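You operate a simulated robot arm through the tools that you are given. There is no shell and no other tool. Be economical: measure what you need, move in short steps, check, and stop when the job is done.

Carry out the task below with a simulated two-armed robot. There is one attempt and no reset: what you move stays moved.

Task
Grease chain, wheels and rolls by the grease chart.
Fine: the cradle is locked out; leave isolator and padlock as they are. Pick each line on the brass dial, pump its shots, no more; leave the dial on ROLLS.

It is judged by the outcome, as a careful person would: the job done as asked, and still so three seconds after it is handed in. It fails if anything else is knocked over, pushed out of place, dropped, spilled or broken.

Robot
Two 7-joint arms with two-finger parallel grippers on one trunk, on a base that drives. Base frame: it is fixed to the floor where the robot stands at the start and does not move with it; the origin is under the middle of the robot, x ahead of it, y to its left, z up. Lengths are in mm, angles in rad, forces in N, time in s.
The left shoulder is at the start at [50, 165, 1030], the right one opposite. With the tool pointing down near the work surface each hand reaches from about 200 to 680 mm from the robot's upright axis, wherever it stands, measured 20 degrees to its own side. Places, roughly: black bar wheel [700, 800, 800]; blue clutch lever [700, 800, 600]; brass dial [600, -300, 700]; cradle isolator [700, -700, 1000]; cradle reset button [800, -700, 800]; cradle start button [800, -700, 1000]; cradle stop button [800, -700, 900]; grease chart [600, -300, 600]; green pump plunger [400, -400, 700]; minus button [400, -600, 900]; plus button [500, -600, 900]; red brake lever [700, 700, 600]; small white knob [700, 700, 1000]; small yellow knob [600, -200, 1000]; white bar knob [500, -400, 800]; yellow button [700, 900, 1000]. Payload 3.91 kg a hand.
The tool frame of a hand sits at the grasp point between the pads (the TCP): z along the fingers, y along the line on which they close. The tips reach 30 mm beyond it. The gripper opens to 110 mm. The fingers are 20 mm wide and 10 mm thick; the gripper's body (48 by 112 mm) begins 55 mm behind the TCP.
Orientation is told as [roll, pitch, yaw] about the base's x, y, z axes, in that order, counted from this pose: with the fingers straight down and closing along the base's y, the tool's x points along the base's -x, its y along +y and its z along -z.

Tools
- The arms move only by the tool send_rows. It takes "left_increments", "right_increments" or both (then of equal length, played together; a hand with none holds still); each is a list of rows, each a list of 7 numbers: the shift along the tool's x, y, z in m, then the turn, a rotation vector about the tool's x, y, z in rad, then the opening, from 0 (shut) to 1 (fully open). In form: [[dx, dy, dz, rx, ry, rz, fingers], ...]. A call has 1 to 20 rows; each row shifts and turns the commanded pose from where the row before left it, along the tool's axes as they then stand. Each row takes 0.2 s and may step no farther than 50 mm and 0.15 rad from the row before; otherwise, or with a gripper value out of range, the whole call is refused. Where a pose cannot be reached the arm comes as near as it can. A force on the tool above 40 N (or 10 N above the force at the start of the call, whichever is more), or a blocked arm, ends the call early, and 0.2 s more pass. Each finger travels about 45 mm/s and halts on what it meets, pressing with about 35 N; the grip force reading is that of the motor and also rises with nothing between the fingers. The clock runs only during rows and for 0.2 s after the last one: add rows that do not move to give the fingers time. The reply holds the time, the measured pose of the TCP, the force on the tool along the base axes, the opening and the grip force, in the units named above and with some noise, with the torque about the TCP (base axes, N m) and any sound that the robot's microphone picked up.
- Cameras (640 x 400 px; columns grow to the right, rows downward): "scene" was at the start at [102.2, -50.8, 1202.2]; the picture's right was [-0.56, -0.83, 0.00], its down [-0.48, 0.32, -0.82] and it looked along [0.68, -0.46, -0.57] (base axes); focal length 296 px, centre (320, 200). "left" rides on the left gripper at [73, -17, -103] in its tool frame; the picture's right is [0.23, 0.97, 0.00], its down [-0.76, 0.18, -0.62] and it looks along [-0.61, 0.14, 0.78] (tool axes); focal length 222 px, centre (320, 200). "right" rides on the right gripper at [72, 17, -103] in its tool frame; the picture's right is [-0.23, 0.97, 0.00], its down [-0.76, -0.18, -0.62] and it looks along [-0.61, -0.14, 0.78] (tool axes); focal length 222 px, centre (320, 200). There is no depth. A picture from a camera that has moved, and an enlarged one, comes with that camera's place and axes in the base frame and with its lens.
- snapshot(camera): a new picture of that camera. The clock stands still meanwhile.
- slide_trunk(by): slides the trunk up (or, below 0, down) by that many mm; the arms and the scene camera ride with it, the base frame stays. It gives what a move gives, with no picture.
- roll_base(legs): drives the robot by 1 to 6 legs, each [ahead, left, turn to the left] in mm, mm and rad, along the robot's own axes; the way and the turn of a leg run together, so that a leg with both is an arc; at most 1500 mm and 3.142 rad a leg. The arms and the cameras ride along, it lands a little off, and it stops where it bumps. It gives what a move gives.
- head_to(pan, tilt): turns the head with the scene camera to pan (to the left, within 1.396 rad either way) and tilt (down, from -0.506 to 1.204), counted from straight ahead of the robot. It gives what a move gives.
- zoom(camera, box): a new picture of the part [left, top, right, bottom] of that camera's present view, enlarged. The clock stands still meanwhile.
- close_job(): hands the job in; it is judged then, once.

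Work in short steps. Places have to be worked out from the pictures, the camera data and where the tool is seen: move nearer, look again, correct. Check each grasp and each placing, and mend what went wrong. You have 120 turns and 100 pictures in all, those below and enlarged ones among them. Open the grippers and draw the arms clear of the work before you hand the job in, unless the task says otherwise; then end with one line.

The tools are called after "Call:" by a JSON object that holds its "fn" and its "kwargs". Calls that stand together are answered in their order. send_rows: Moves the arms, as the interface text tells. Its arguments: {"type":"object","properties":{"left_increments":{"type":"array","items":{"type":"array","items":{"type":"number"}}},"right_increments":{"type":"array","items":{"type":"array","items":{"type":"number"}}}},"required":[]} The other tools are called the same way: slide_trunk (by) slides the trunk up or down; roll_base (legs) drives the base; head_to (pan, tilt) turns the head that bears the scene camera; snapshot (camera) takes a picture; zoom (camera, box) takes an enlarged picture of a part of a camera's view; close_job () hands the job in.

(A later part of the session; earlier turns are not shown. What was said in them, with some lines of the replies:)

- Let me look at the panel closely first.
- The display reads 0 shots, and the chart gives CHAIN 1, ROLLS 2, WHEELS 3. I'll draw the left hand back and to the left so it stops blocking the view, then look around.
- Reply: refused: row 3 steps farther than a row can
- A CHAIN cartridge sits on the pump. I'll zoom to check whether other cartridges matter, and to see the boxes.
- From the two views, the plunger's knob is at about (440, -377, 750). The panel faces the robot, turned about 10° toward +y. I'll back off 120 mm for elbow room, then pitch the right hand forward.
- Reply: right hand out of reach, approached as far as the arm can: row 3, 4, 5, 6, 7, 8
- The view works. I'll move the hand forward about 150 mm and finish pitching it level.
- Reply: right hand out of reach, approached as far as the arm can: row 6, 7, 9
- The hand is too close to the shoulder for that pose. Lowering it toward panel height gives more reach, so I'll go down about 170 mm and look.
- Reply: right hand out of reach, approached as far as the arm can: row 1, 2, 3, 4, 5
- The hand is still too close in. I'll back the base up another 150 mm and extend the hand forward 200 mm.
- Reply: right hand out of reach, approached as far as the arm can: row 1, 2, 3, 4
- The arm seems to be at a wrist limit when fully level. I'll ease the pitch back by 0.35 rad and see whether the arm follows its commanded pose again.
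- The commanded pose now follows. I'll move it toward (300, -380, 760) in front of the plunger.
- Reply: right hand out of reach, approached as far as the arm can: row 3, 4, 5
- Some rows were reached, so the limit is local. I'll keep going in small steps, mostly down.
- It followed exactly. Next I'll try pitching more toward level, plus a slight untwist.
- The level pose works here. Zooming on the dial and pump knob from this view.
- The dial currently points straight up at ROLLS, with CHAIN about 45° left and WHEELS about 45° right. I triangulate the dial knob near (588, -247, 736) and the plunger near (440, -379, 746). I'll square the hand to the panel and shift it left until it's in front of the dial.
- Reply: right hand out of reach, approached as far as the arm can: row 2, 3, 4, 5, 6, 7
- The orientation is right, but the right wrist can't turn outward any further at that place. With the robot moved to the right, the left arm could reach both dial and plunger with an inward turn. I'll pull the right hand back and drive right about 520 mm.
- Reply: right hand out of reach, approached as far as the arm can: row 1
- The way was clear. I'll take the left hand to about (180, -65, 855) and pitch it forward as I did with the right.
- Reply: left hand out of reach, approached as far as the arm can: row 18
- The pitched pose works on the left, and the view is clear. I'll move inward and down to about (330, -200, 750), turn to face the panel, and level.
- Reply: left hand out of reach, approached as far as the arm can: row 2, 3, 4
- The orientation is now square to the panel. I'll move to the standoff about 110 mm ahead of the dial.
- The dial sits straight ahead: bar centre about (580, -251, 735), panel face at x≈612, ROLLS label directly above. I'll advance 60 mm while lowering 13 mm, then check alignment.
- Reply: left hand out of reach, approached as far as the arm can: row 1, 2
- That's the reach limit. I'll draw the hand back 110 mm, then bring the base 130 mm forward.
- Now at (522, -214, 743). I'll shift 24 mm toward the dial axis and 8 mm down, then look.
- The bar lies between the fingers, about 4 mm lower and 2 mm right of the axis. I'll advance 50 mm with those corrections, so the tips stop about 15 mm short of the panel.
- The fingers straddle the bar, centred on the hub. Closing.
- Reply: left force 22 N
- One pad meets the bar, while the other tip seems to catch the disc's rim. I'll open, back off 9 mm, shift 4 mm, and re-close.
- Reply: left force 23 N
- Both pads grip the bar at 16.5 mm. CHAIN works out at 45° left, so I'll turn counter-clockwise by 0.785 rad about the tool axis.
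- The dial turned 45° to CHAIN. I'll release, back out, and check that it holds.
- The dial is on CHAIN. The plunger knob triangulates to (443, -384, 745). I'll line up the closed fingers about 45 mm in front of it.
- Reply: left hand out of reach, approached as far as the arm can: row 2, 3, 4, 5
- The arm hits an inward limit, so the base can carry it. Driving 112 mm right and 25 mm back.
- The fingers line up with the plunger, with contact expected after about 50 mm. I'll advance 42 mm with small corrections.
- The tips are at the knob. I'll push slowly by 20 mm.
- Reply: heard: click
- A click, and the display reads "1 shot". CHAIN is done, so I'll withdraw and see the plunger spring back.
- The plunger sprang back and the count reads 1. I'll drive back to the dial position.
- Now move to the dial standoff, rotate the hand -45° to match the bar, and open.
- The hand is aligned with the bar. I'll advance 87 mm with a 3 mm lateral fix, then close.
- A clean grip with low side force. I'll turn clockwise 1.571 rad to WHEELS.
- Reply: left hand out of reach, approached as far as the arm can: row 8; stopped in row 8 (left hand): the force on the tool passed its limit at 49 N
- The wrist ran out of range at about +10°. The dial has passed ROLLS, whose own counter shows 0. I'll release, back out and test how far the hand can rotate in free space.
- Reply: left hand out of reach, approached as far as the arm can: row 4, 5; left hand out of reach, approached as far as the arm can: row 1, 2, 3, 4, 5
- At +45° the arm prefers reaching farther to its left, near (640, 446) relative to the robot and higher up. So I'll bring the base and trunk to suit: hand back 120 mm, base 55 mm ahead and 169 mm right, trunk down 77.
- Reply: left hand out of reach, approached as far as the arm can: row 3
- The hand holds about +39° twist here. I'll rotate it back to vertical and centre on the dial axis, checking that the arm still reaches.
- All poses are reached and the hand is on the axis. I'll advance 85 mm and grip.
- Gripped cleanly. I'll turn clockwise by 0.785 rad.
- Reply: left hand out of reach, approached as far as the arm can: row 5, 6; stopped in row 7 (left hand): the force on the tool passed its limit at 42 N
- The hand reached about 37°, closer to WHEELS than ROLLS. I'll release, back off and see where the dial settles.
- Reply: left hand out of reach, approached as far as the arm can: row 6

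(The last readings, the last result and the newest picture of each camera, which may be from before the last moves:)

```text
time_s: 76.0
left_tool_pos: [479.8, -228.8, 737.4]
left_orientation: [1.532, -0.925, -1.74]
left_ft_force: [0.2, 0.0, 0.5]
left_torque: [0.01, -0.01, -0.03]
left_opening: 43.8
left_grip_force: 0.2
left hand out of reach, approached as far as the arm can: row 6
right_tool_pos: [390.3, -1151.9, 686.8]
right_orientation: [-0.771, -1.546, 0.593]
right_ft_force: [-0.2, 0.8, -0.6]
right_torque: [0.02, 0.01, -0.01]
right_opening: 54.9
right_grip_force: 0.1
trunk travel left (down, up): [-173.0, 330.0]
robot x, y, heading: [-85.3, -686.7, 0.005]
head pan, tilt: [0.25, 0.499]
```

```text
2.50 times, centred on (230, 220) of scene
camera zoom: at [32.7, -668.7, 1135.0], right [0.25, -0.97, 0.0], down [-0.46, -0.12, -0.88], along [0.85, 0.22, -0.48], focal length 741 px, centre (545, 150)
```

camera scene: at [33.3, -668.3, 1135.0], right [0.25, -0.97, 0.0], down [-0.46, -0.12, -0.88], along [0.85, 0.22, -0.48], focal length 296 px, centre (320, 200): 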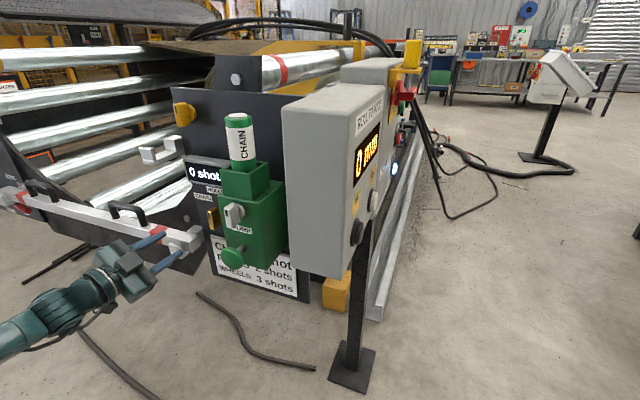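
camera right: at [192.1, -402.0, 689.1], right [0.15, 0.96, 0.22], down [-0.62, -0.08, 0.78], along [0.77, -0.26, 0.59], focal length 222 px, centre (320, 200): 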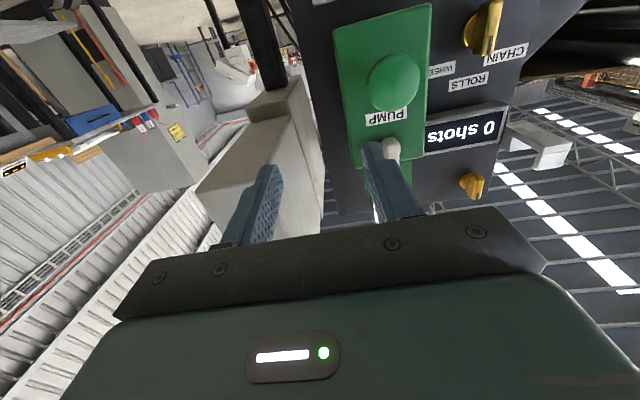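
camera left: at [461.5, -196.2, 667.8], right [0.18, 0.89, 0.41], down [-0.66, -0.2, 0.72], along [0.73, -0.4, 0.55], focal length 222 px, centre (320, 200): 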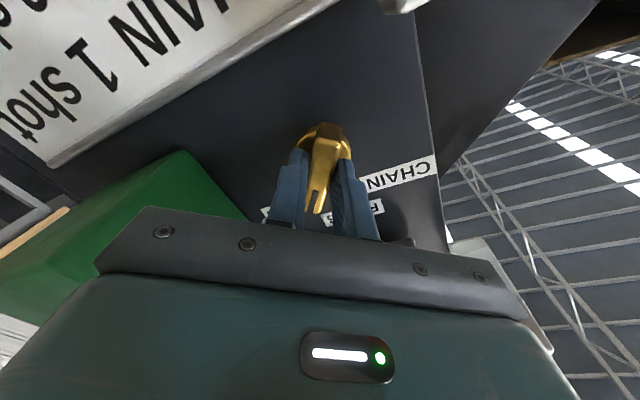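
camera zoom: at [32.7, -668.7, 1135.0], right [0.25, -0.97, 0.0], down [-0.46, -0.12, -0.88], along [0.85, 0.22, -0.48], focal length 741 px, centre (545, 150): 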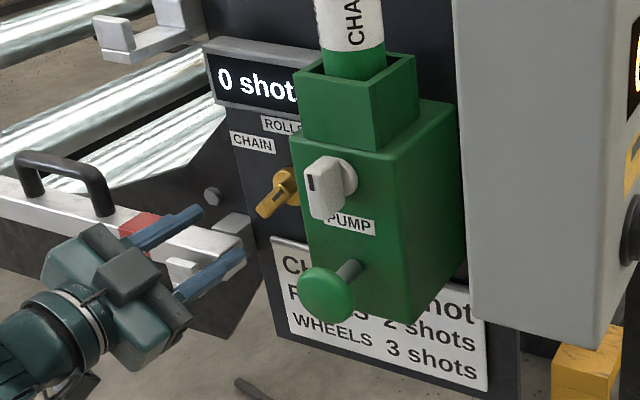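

The dial snapped onto WHEELS. I'll back off, untwist, close the fingers, and move toward the plunger.

Call:
{"fn": "send_rows", "kwargs": {"left_increments": [[0, 0, -0.04, 0, 0, 0, 0.3], [0, 0, -0.04, 0, 0, -0.13, 0.2], [0, 0, 0, 0, 0, -0.13, 0.1], [0, 0, 0, 0, 0, -0.13, 0], [0, 0, 0, 0, 0, -0.13, 0], [0, 0, 0, 0, 0, -0.12, 0], [0, -0.03, -0.03, 0, 0, 0, 0], [0, -0.04, 0, 0, 0, 0, 0], [0, -0.04, 0, 0, 0, 0, 0], [0, 0, 0, 0, 0, 0, 0]]}}

```text
time_s: 78.2
left_tool_pos: [352.4, -316.1, 737.6]
left_orientation: [0.584, -1.55, -0.779]
left_ft_force: [1.6, 0.4, -0.2]
left_torque: [0.0, 0.0, -0.02]
left_opening: 0.0
left_grip_force: 35.2
right_tool_pos: [391.1, -1152.0, 685.7]
right_orientation: [-0.766, -1.544, 0.59]
right_ft_force: [-0.2, 0.1, -1.0]
right_torque: [0.0, 0.01, 0.0]
right_opening: 54.8
right_grip_force: 0.1
trunk travel left (down, up): [-173.0, 330.0]
robot x, y, heading: [-81.5, -688.1, 0.001]
head pan, tilt: [0.25, 0.499]
```

Reached. I'll shift another 48 mm right and 8 mm up to face the plunger.

Call:
{"fn": "send_rows", "kwargs": {"left_increments": [[-0.004, -0.024, 0.0045, 0, 0, 0, 0], [-0.004, -0.024, 0.0045, 0, 0, 0, 0], [0, 0, 0, 0, 0, 0, 0]]}}

Call:
{"fn": "snapshot", "kwargs": {"camera": "left"}}

```text
time_s: 79.0
left_tool_pos: [350.5, -363.3, 745.2]
left_orientation: [0.585, -1.549, -0.778]
left_ft_force: [0.6, 0.0, 0.1]
left_torque: [-0.01, 0.0, -0.01]
left_opening: 0.0
left_grip_force: 34.6
right_tool_pos: [389.6, -1151.1, 685.7]
right_orientation: [-0.768, -1.545, 0.588]
right_ft_force: [0.1, -0.8, -0.2]
right_torque: [-0.02, 0.02, 0.01]
right_opening: 54.9
right_grip_force: 0.1
trunk travel left (down, up): [-173.0, 330.0]
robot x, y, heading: [-83.6, -689.4, 0.001]
head pan, tilt: [0.25, 0.499]
```

```text
37 pictures are left
camera left: at [245.5, -359.9, 673.7], right [0.18, 0.96, -0.22], down [-0.57, 0.28, 0.77], along [0.8, -0.02, 0.59], focal length 222 px, centre (320, 200)
```

left: 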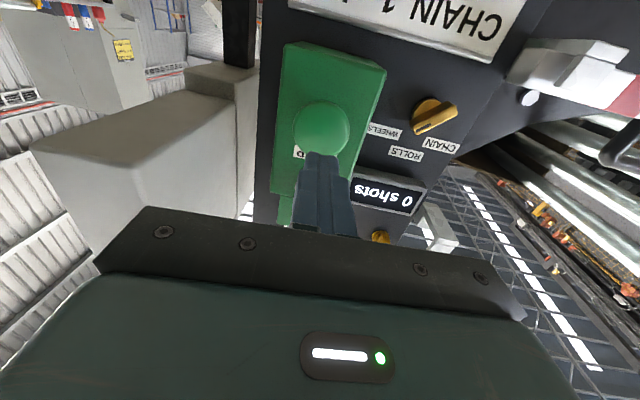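

Aligned with the plunger. One stroke: advance to contact, push about 22 mm, then withdraw 40 mm and check the count.

Call:
{"fn": "send_rows", "kwargs": {"left_increments": [[0, 0, 0.03, 0, 0, 0, 0], [0, 0, 0.02, 0, 0, 0, 0], [0, 0, 0.008, 0, 0, 0, 0], [0, 0, 0.006, 0, 0, 0, 0], [0, 0, 0.006, 0, 0, 0, 0], [0, 0, 0.004, 0, 0, 0, 0], [0, 0, -0.02, 0, 0, 0, 0], [0, 0, -0.024, 0, 0, 0, 0], [0, 0, 0, 0, 0, 0, 0]]}}

Call:
{"fn": "snapshot", "kwargs": {"camera": "left"}}

Call:
{"fn": "zoom", "kwargs": {"camera": "left", "box": [330, 60, 500, 220]}}

```text
time_s: 81.0
left_tool_pos: [380.0, -369.8, 744.6]
left_orientation: [0.58, -1.55, -0.773]
left_ft_force: [-0.3, 0.8, 0.2]
left_torque: [0.03, 0.04, 0.03]
left_opening: 0.0
left_grip_force: 34.5
right_tool_pos: [390.5, -1151.3, 686.9]
right_orientation: [-0.771, -1.544, 0.594]
right_ft_force: [0.0, -0.4, 0.2]
right_torque: [0.02, 0.01, 0.01]
right_opening: 55.0
right_grip_force: 0.1
trunk travel left (down, up): [-173.0, 330.0]
robot x, y, heading: [-85.2, -689.2, 0.004]
head pan, tilt: [0.25, 0.499]
heard: click
```

```text
36 pictures are left
camera left: at [274.3, -366.0, 673.8], right [0.19, 0.96, -0.22], down [-0.57, 0.28, 0.77], along [0.8, -0.02, 0.59], focal length 222 px, centre (320, 200)
```

left: 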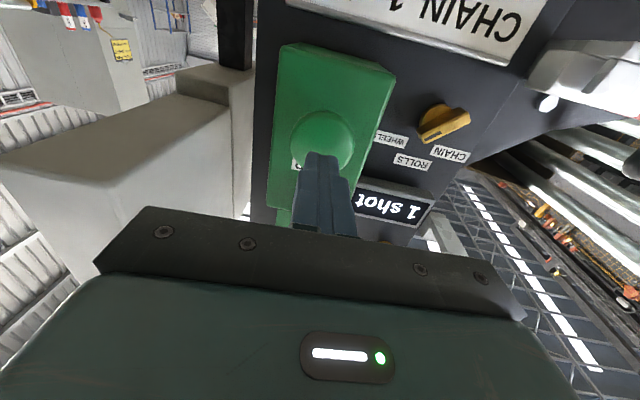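

```text
2.50 times, centred on (415, 140) of left
camera zoom: at [274.3, -366.0, 673.8], right [0.19, 0.96, -0.22], down [-0.57, 0.28, 0.77], along [0.8, -0.02, 0.59], focal length 555 px, centre (82, 350)
```

zoom: 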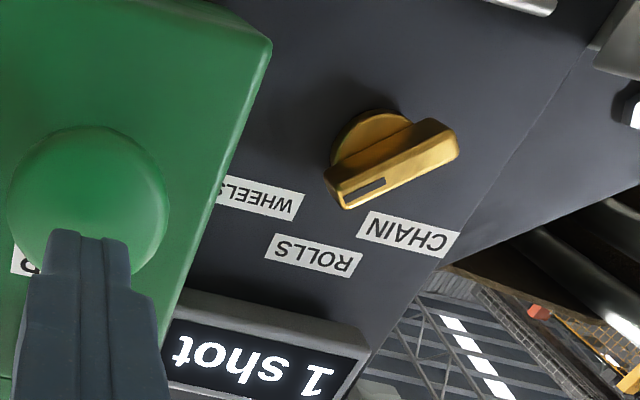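

The dial is on WHEELS and the count is 1. Second stroke, same depth.

Call:
{"fn": "send_rows", "kwargs": {"left_increments": [[0, 0, 0.02, 0, 0, 0, 0], [0, 0, 0.008, 0, 0, 0, 0], [0, 0, 0.006, 0, 0, 0, 0], [0, 0, 0.006, 0, 0, 0, 0], [0, 0, 0.004, 0, 0, 0, 0], [0, 0, -0.02, 0, 0, 0, 0], [0, 0, -0.024, 0, 0, 0, 0], [0, 0, 0, 0, 0, 0, 0]]}}

Call:
{"fn": "zoom", "kwargs": {"camera": "left", "box": [230, 60, 500, 240]}}

```text
time_s: 82.8
left_tool_pos: [378.1, -367.8, 745.5]
left_orientation: [0.547, -1.549, -0.741]
left_ft_force: [-0.3, 0.0, -0.4]
left_torque: [0.01, 0.03, -0.01]
left_opening: 0.1
left_grip_force: 35.0
right_tool_pos: [388.8, -1152.5, 686.7]
right_orientation: [-0.772, -1.545, 0.595]
right_ft_force: [-0.1, 0.3, -0.4]
right_torque: [0.01, -0.02, 0.04]
right_opening: 54.9
right_grip_force: 0.1
trunk travel left (down, up): [-173.0, 330.0]
robot x, y, heading: [-84.2, -689.1, -0.004]
head pan, tilt: [0.25, 0.499]
heard: click
```

```text
2.22 times, centred on (365, 150) of left
camera zoom: at [272.7, -364.3, 674.7], right [0.19, 0.96, -0.22], down [-0.57, 0.28, 0.77], along [0.8, -0.02, 0.59], focal length 494 px, centre (220, 311)
```

zoom: 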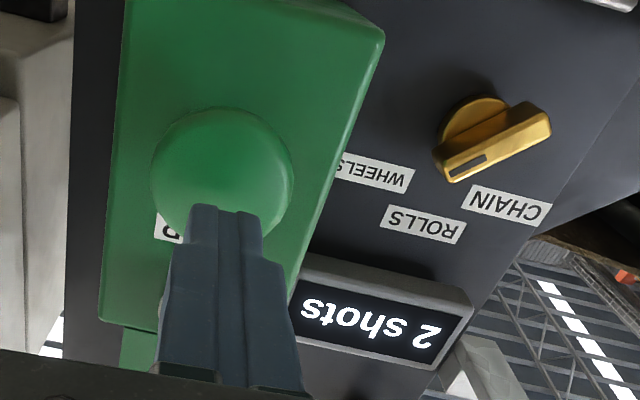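

2 shots. Third stroke.

Call:
{"fn": "send_rows", "kwargs": {"left_increments": [[0, 0, 0.021, 0, 0, 0, 0], [0, 0, 0.008, 0, 0, 0, 0], [0, 0, 0.006, 0, 0, 0, 0], [0, 0, 0.006, 0, 0, 0, 0], [0, 0, 0.004, 0, 0, 0, 0], [0, 0, -0.02, 0, 0, 0, 0], [0, 0, -0.025, 0, 0, 0, 0], [0, 0, 0, 0, 0, 0, 0]]}}

Call:
{"fn": "zoom", "kwargs": {"camera": "left", "box": [230, 60, 500, 240]}}

```text
time_s: 84.6
left_tool_pos: [378.1, -369.7, 746.0]
left_orientation: [0.555, -1.551, -0.75]
left_ft_force: [-1.0, 0.0, 0.7]
left_torque: [-0.01, 0.0, 0.0]
left_opening: 0.0
left_grip_force: 35.1
right_tool_pos: [389.8, -1152.4, 685.7]
right_orientation: [-0.771, -1.546, 0.593]
right_ft_force: [-0.5, -1.1, 0.1]
right_torque: [0.02, 0.03, 0.01]
right_opening: 54.8
right_grip_force: 0.0
trunk travel left (down, up): [-173.0, 330.0]
robot x, y, heading: [-83.3, -690.9, 0.003]
head pan, tilt: [0.25, 0.499]
heard: click
```

```text
2.22 times, centred on (365, 150) of left
camera zoom: at [273.2, -366.5, 673.2], right [0.19, 0.96, -0.22], down [-0.57, 0.28, 0.77], along [0.8, -0.02, 0.59], focal length 494 px, centre (220, 311)
```

zoom: 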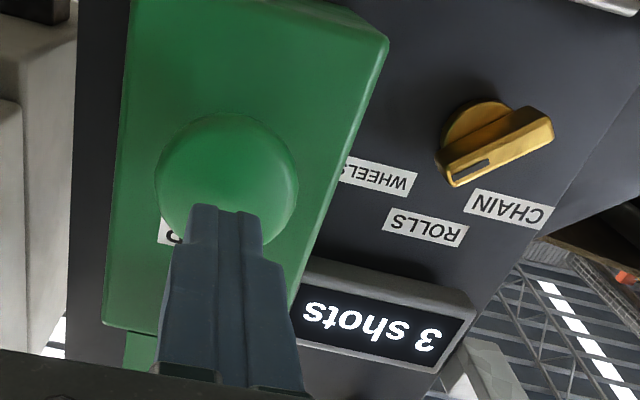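

WHEELS has its 3 shots. I'll back off, move to the dial standoff, open, and twist the hand clockwise toward the bar.

Call:
{"fn": "send_rows", "kwargs": {"left_increments": [[0, 0, -0.04, 0, 0, 0, 0], [0, 0.038, 0, 0, 0, 0, 0], [0, 0.038, 0, 0, 0, 0, 0], [0, 0.038, 0, -0.022, 0, 0, 0.1], [0, 0.037, 0, 0, 0, 0, 0.2], [0.006, 0, 0.03, 0, 0, 0, 0.3], [0.006, 0, 0.035, 0, 0, 0, 0.4], [0, 0, 0.035, 0, 0, 0, 0.4], [0, 0, 0, 0, 0, 0, 0.4]]}}

Call:
{"fn": "send_rows", "kwargs": {"left_increments": [[0, 0, 0, 0, 0, 0.13, 0.4], [0, 0, 0, 0, 0, 0.13, 0.4], [0, 0, 0, 0, 0, 0.13, 0.4], [0, 0, 0, 0, 0, 0.13, 0.4], [0, 0, 0, 0, 0, 0.12, 0.4], [0, 0, 0, 0, 0, 0, 0.4]]}}

Call:
{"fn": "snapshot", "kwargs": {"camera": "left"}}

```text
time_s: 86.6
left_tool_pos: [469.1, -231.0, 734.5]
left_orientation: [0.55, -1.548, -0.724]
left_ft_force: [-0.9, -0.2, 0.1]
left_torque: [0.0, -0.03, 0.0]
left_opening: 43.9
left_grip_force: 0.1
right_tool_pos: [390.8, -1151.4, 685.7]
right_orientation: [-0.766, -1.547, 0.59]
right_ft_force: [0.3, -0.7, -0.1]
right_torque: [0.01, 0.02, 0.01]
right_opening: 55.2
right_grip_force: 0.1
trunk travel left (down, up): [-173.0, 330.0]
robot x, y, heading: [-84.7, -688.6, -0.004]
head pan, tilt: [0.25, 0.499]
```

```text
time_s: 88.0
left_tool_pos: [470.0, -221.4, 742.4]
left_orientation: [1.532, -0.926, -1.718]
left_ft_force: [0.0, -0.7, 0.0]
left_torque: [-0.03, 0.0, 0.04]
left_opening: 43.9
left_grip_force: 0.1
left hand out of reach, approached as far as the arm can: row 5
right_tool_pos: [390.6, -1150.4, 685.8]
right_orientation: [-0.771, -1.545, 0.593]
right_ft_force: [-0.3, -0.4, -0.3]
right_torque: [0.0, 0.03, -0.01]
right_opening: 54.9
right_grip_force: 0.0
trunk travel left (down, up): [-173.0, 330.0]
robot x, y, heading: [-82.4, -688.6, 0.001]
head pan, tilt: [0.25, 0.499]
```

```text
32 pictures are left
camera left: at [372.0, -173.4, 676.6], right [0.17, 0.9, 0.41], down [-0.65, -0.2, 0.73], along [0.74, -0.39, 0.55], focal length 222 px, centre (320, 200)
```

left: 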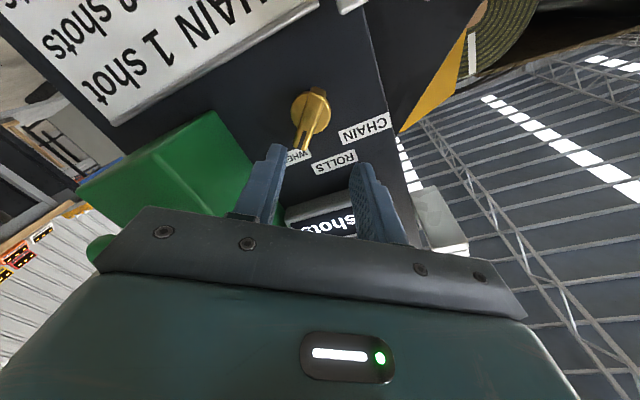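

The position drifted 16 mm off-axis along the tool's y. I'll correct that with a touch less twist and check.

Call:
{"fn": "send_rows", "kwargs": {"left_increments": [[0, -0.008, 0.001, 0, 0, -0.05, 0.4], [0, -0.0077, 0.001, 0, 0, 0, 0.4], [0, 0, 0, 0, 0, 0, 0.4]]}}

Call:
{"fn": "snapshot", "kwargs": {"camera": "left"}}

```text
time_s: 88.8
left_tool_pos: [468.4, -233.6, 733.9]
left_orientation: [1.535, -0.97, -1.717]
left_ft_force: [-0.6, 0.3, 0.0]
left_torque: [0.0, 0.04, 0.01]
left_opening: 43.9
left_grip_force: 0.1
right_tool_pos: [389.9, -1150.5, 685.3]
right_orientation: [-0.77, -1.544, 0.593]
right_ft_force: [0.1, -0.3, -0.7]
right_torque: [0.0, 0.0, -0.01]
right_opening: 54.9
right_grip_force: 0.1
trunk travel left (down, up): [-173.0, 330.0]
robot x, y, heading: [-82.3, -688.8, -0.003]
head pan, tilt: [0.25, 0.499]
```

```text
31 pictures are left
camera left: at [371.3, -189.1, 666.1], right [0.17, 0.92, 0.36], down [-0.65, -0.17, 0.74], along [0.74, -0.36, 0.57], focal length 222 px, centre (320, 200)
```

left: 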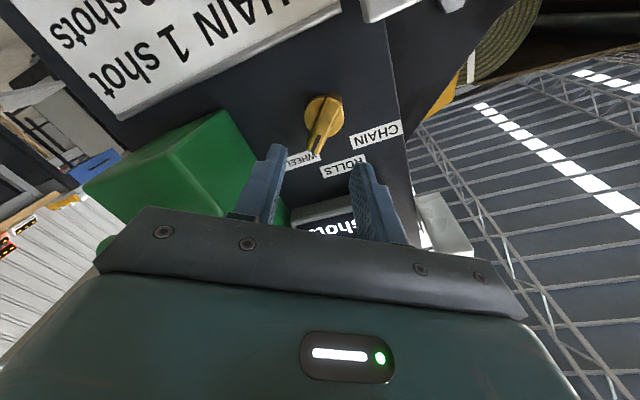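

Centred. I'll advance 86 mm over the bar and close.

Call:
{"fn": "send_rows", "kwargs": {"left_increments": [[0, 0, 0.03, 0, 0, 0, 0.4], [0, 0, 0.02, 0, 0, 0, 0.4], [0, 0, 0.02, 0, 0, 0, 0.4], [0, 0, 0.017, 0, 0, 0, 0.4], [0, 0, 0, 0, 0, 0, 0.3], [0, 0, 0, 0, 0, 0, 0.15], [0, 0, 0, 0, 0, 0, 0], [0, 0, 0, 0, 0, 0, 0], [0, 0, 0, 0, 0, 0, 0]]}}

Call:
{"fn": "snapshot", "kwargs": {"camera": "left"}}

```text
time_s: 90.8
left_tool_pos: [556.1, -245.4, 735.1]
left_orientation: [1.545, -0.968, -1.714]
left_ft_force: [11.5, 20.3, 9.8]
left_torque: [-0.01, -0.07, 1.44]
left_opening: 16.7
left_grip_force: 45.3
right_tool_pos: [390.3, -1151.2, 685.7]
right_orientation: [-0.797, -1.544, 0.619]
right_ft_force: [-0.4, -0.6, 0.7]
right_torque: [-0.04, 0.02, 0.04]
right_opening: 54.9
right_grip_force: 0.1
trunk travel left (down, up): [-173.0, 330.0]
robot x, y, heading: [-83.6, -692.2, 0.004]
head pan, tilt: [0.25, 0.499]
```

```text
30 pictures are left
camera left: at [457.1, -202.6, 665.8], right [0.16, 0.92, 0.36], down [-0.65, -0.18, 0.74], along [0.74, -0.35, 0.57], focal length 222 px, centre (320, 200)
```

left: 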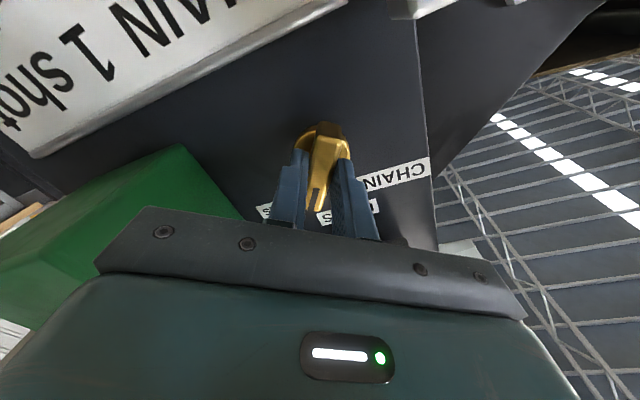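

Gripped. I'll turn counter-clockwise 0.603 rad to ROLLS, then release and back off.

Call:
{"fn": "send_rows", "kwargs": {"left_increments": [[0, 0.002, 0, 0, 0, -0.1206, 0], [0, 0, 0, 0, 0, -0.1206, 0], [0, 0, 0, 0, 0, -0.1206, 0], [0, 0, 0, 0, 0, -0.1206, 0], [0, 0, 0, 0, 0, -0.1206, 0], [0, 0, 0, 0, 0, 0, 0], [0, 0, 0, 0, 0, 0, 0.3], [0, 0, 0, 0, 0, 0, 0.4], [0, 0, 0, 0, 0, 0, 0.4], [0, 0, -0.03, 0, 0, 0, 0.4], [0, 0, -0.03, 0, 0, 0, 0.4], [0, 0, -0.03, 0, 0, 0, 0.4], [0, 0, -0.03, 0, 0, 0, 0.4], [0, 0, 0, 0, 0, 0, 0.4]]}}

Call:
{"fn": "zoom", "kwargs": {"camera": "left", "box": [220, 40, 420, 230]}}

Call:
{"fn": "zoom", "kwargs": {"camera": "scene", "box": [160, 140, 300, 300]}}

```text
time_s: 93.8
left_tool_pos: [436.6, -227.4, 735.2]
left_orientation: [-0.023, -1.552, -0.151]
left_ft_force: [-0.2, 0.5, -0.3]
left_torque: [-0.01, 0.02, 0.0]
left_opening: 43.8
left_grip_force: 0.0
right_tool_pos: [390.1, -1152.5, 686.2]
right_orientation: [-0.77, -1.544, 0.594]
right_ft_force: [-0.5, -0.7, 0.3]
right_torque: [0.04, 0.01, 0.01]
right_opening: 54.8
right_grip_force: 0.1
trunk travel left (down, up): [-173.0, 330.0]
robot x, y, heading: [-80.6, -691.7, 0.001]
head pan, tilt: [0.25, 0.499]
```

```text
2.11 times, centred on (320, 135) of left
camera zoom: at [330.9, -226.4, 664.4], right [0.16, 0.96, -0.23], down [-0.57, 0.28, 0.77], along [0.8, 0.0, 0.59], focal length 468 px, centre (320, 337)
```

zoom: 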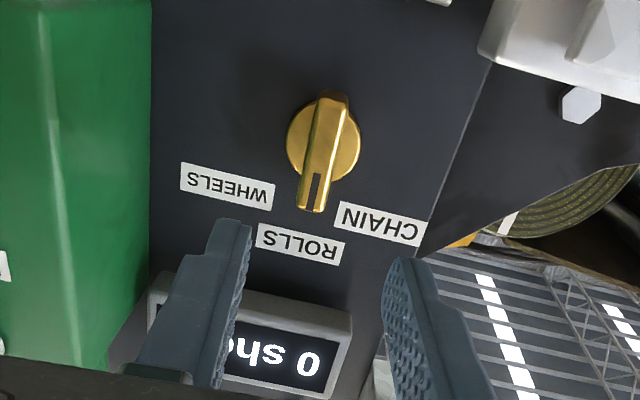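

```text
2.50 times, centred on (230, 220) of scene
camera zoom: at [32.7, -668.7, 1135.0], right [0.25, -0.97, 0.0], down [-0.46, -0.12, -0.88], along [0.85, 0.22, -0.48], focal length 741 px, centre (545, 150)
```

zoom: 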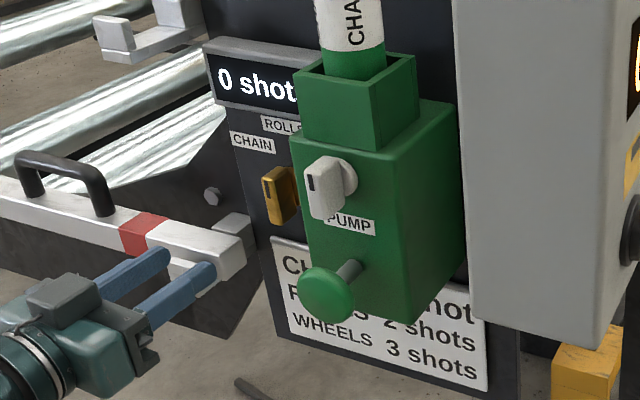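

The dial is on ROLLS with 0 shots. Now to the plunger.

Call:
{"fn": "send_rows", "kwargs": {"left_increments": [[0, 0, -0.04, 0, 0, 0, 0.2], [0, 0, -0.04, 0, 0, 0, 0], [0, -0.038, 0, 0, 0, 0, 0], [0, -0.038, 0, 0, 0, 0, 0], [-0.005, -0.038, 0.01, 0, 0, 0, 0], [-0.005, -0.036, 0.01, 0, 0, 0, 0], [0, 0, 0, 0, 0, 0, 0]]}}

Call:
{"fn": "snapshot", "kwargs": {"camera": "left"}}

```text
time_s: 95.4
left_tool_pos: [351.6, -364.4, 744.6]
left_orientation: [-0.007, -1.554, -0.161]
left_ft_force: [1.2, -0.3, -0.1]
left_torque: [0.02, 0.04, 0.01]
left_opening: 0.0
left_grip_force: 35.0
right_tool_pos: [391.5, -1151.2, 686.6]
right_orientation: [-0.764, -1.543, 0.589]
right_ft_force: [0.1, -1.2, 0.3]
right_torque: [0.04, -0.03, -0.02]
right_opening: 55.3
right_grip_force: 0.1
trunk travel left (down, up): [-173.0, 330.0]
robot x, y, heading: [-83.9, -691.5, -0.003]
head pan, tilt: [0.25, 0.499]
```

```text
27 pictures are left
camera left: at [245.8, -363.9, 673.3], right [0.16, 0.96, -0.23], down [-0.57, 0.28, 0.77], along [0.81, 0.0, 0.59], focal length 222 px, centre (320, 200)
```

left: 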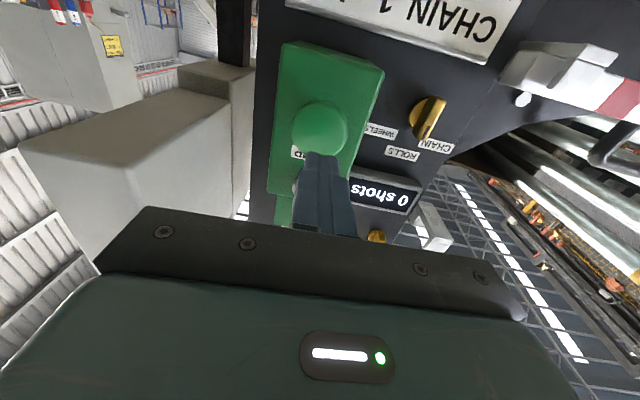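

Same alignment as before. First ROLLS stroke.

Call:
{"fn": "send_rows", "kwargs": {"left_increments": [[0, -0.001, 0.03, 0, 0, 0, 0], [0, 0, 0.02, 0, 0, 0, 0], [0, 0, 0.008, 0, 0, 0, 0], [0, 0, 0.006, 0, 0, 0, 0], [0, 0, 0.006, 0, 0, 0, 0], [0, 0, 0.004, 0, 0, 0, 0], [0, 0, -0.02, 0, 0, 0, 0], [0, 0, -0.024, 0, 0, 0, 0], [0, 0, 0, 0, 0, 0, 0]]}}

Call:
{"fn": "zoom", "kwargs": {"camera": "left", "box": [230, 60, 500, 240]}}

```text
time_s: 97.4
left_tool_pos: [381.7, -370.6, 745.9]
left_orientation: [-0.039, -1.555, -0.132]
left_ft_force: [-0.9, -0.3, -0.4]
left_torque: [-0.01, -0.07, 0.01]
left_opening: 0.1
left_grip_force: 34.7
right_tool_pos: [389.7, -1151.5, 686.1]
right_orientation: [-0.771, -1.544, 0.594]
right_ft_force: [-0.2, -0.2, 0.3]
right_torque: [0.01, -0.03, 0.02]
right_opening: 55.0
right_grip_force: 0.0
trunk travel left (down, up): [-173.0, 330.0]
robot x, y, heading: [-87.4, -687.8, 0.004]
head pan, tilt: [0.25, 0.499]
heard: click
```

```text
2.22 times, centred on (365, 150) of left
camera zoom: at [276.3, -369.8, 674.7], right [0.16, 0.96, -0.23], down [-0.57, 0.28, 0.77], along [0.8, 0.0, 0.59], focal length 494 px, centre (220, 311)
```

zoom: 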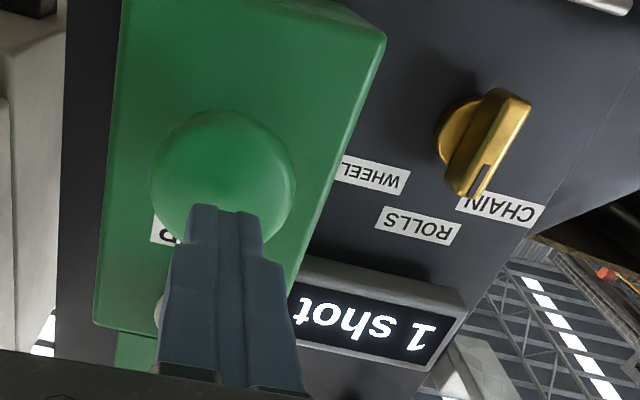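

1 shot on ROLLS. Second and last stroke.

Call:
{"fn": "send_rows", "kwargs": {"left_increments": [[0, 0, 0.019, 0, 0, 0, 0], [0, 0, 0.008, 0, 0, 0, 0], [0, 0, 0.006, 0, 0, 0, 0], [0, 0, 0.006, 0, 0, 0, 0], [0, 0, 0.004, 0, 0, 0, 0], [0, 0, -0.02, 0, 0, 0, 0], [0, 0, -0.03, 0, 0, 0, 0], [0, 0, -0.03, 0, 0, 0, 0], [0, 0, 0, 0, 0, 0, 0]]}}

Call:
{"fn": "zoom", "kwargs": {"camera": "left", "box": [230, 60, 500, 240]}}

```text
time_s: 99.4
left_tool_pos: [346.1, -362.7, 746.6]
left_orientation: [-0.038, -1.553, -0.137]
left_ft_force: [-0.4, -0.1, -0.3]
left_torque: [0.0, -0.01, -0.03]
left_opening: 0.3
left_grip_force: 35.1
right_tool_pos: [390.2, -1151.3, 685.7]
right_orientation: [-0.771, -1.544, 0.595]
right_ft_force: [-0.6, 0.6, -0.6]
right_torque: [0.0, 0.0, -0.01]
right_opening: 55.0
right_grip_force: 0.0
trunk travel left (down, up): [-173.0, 330.0]
robot x, y, heading: [-84.2, -688.0, 0.001]
head pan, tilt: [0.25, 0.499]
heard: click
```

```text
2.22 times, centred on (365, 150) of left
camera zoom: at [240.1, -362.9, 675.1], right [0.16, 0.96, -0.23], down [-0.57, 0.28, 0.77], along [0.81, 0.0, 0.59], focal length 494 px, centre (220, 311)
```

zoom: 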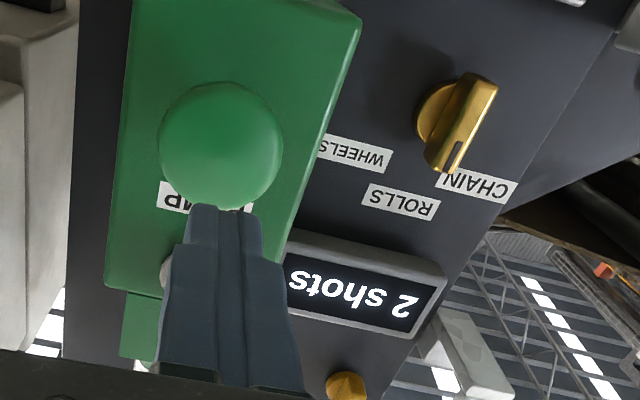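

ROLLS shows 2 shots and the plunger is back out. I'll back the robot away, open the grippers and take a last look.

Call:
{"fn": "roll_base", "kwargs": {"legs": [[-150, 0, 0]]}}

Call:
{"fn": "send_rows", "kwargs": {"left_increments": [[0, 0, 0, 0, 0, 0, 0.5], [0, 0, 0, 0, 0, 0, 1], [0, 0, 0, 0, 0, 0, 1], [0, 0, 0, 0, 0, 0, 1], [0, 0, 0, 0, 0, 0, 1], [0, 0, 0, 0, 0, 0, 1]], "right_increments": [[0, 0, 0, 0, 0, 0, 1], [0, 0, 0, 0, 0, 0, 1], [0, 0, 0, 0, 0, 0, 1], [0, 0, 0, 0, 0, 0, 1], [0, 0, 0, 0, 0, 0, 1], [0, 0, 0, 0, 0, 0, 1]]}}

Call:
{"fn": "snapshot", "kwargs": {"camera": "scene"}}

Call:
{"fn": "zoom", "kwargs": {"camera": "left", "box": [200, 20, 500, 240]}}

```text
time_s: 100.7
left_tool_pos: [199.3, -364.4, 746.0]
left_orientation: [-0.056, -1.554, -0.12]
left_ft_force: [-0.2, -0.7, 0.1]
left_torque: [0.0, 0.02, 0.03]
left_opening: 0.0
left_grip_force: 35.1
right_tool_pos: [241.0, -1152.8, 686.7]
right_orientation: [-0.768, -1.543, 0.589]
right_ft_force: [0.6, -0.4, 0.1]
right_torque: [0.01, -0.03, 0.01]
right_opening: 54.9
right_grip_force: 0.0
trunk travel left (down, up): [-173.0, 330.0]
robot x, y, heading: [-233.0, -689.3, 0.002]
head pan, tilt: [0.25, 0.499]
```

```text
time_s: 102.1
left_tool_pos: [199.8, -364.2, 746.6]
left_orientation: [-0.051, -1.554, -0.122]
left_ft_force: [-0.1, -0.2, 0.5]
left_torque: [0.01, 0.01, 0.01]
left_opening: 109.6
left_grip_force: 0.1
right_tool_pos: [240.8, -1152.5, 685.4]
right_orientation: [-0.769, -1.546, 0.591]
right_ft_force: [-0.1, -0.3, 0.2]
right_torque: [0.02, -0.02, 0.01]
right_opening: 110.1
right_grip_force: 0.1
trunk travel left (down, up): [-173.0, 330.0]
robot x, y, heading: [-230.2, -690.6, -0.001]
head pan, tilt: [0.25, 0.499]
```

```text
24 pictures are left
camera scene: at [-115.4, -668.9, 1135.0], right [0.25, -0.97, 0.0], down [-0.46, -0.12, -0.88], along [0.85, 0.22, -0.48], focal length 296 px, centre (320, 200)
```

scene: 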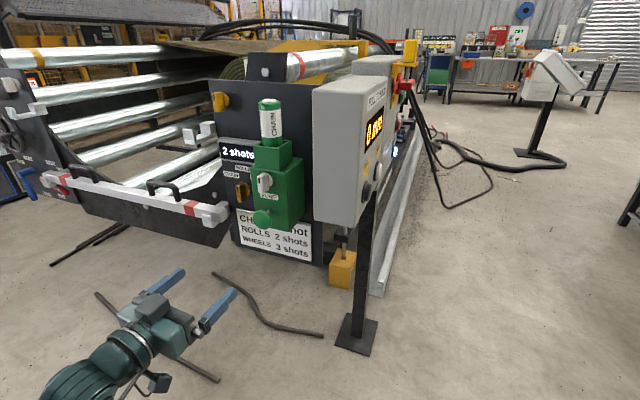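

```text
1.82 times, centred on (350, 130) of left
camera zoom: at [92.7, -363.5, 674.9], right [0.16, 0.96, -0.23], down [-0.57, 0.28, 0.77], along [0.81, 0.0, 0.59], focal length 404 px, centre (266, 327)
```

zoom: 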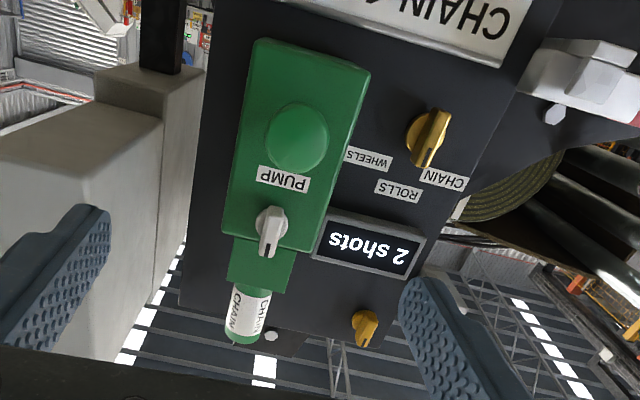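

All three lines are greased, the dial is on ROLLS, the arms are clear and nothing else was disturbed. Handing in.

Call:
{"fn": "close_job", "kwargs": {}}

```text
The job is handed in.
```

I greased all three lines by the chart: CHAIN 1 shot, WHEELS 3 and ROLLS 2, each confirmed on the display. The dial is on ROLLS, I left the isolator and padlock alone, and the grippers are open and clear.
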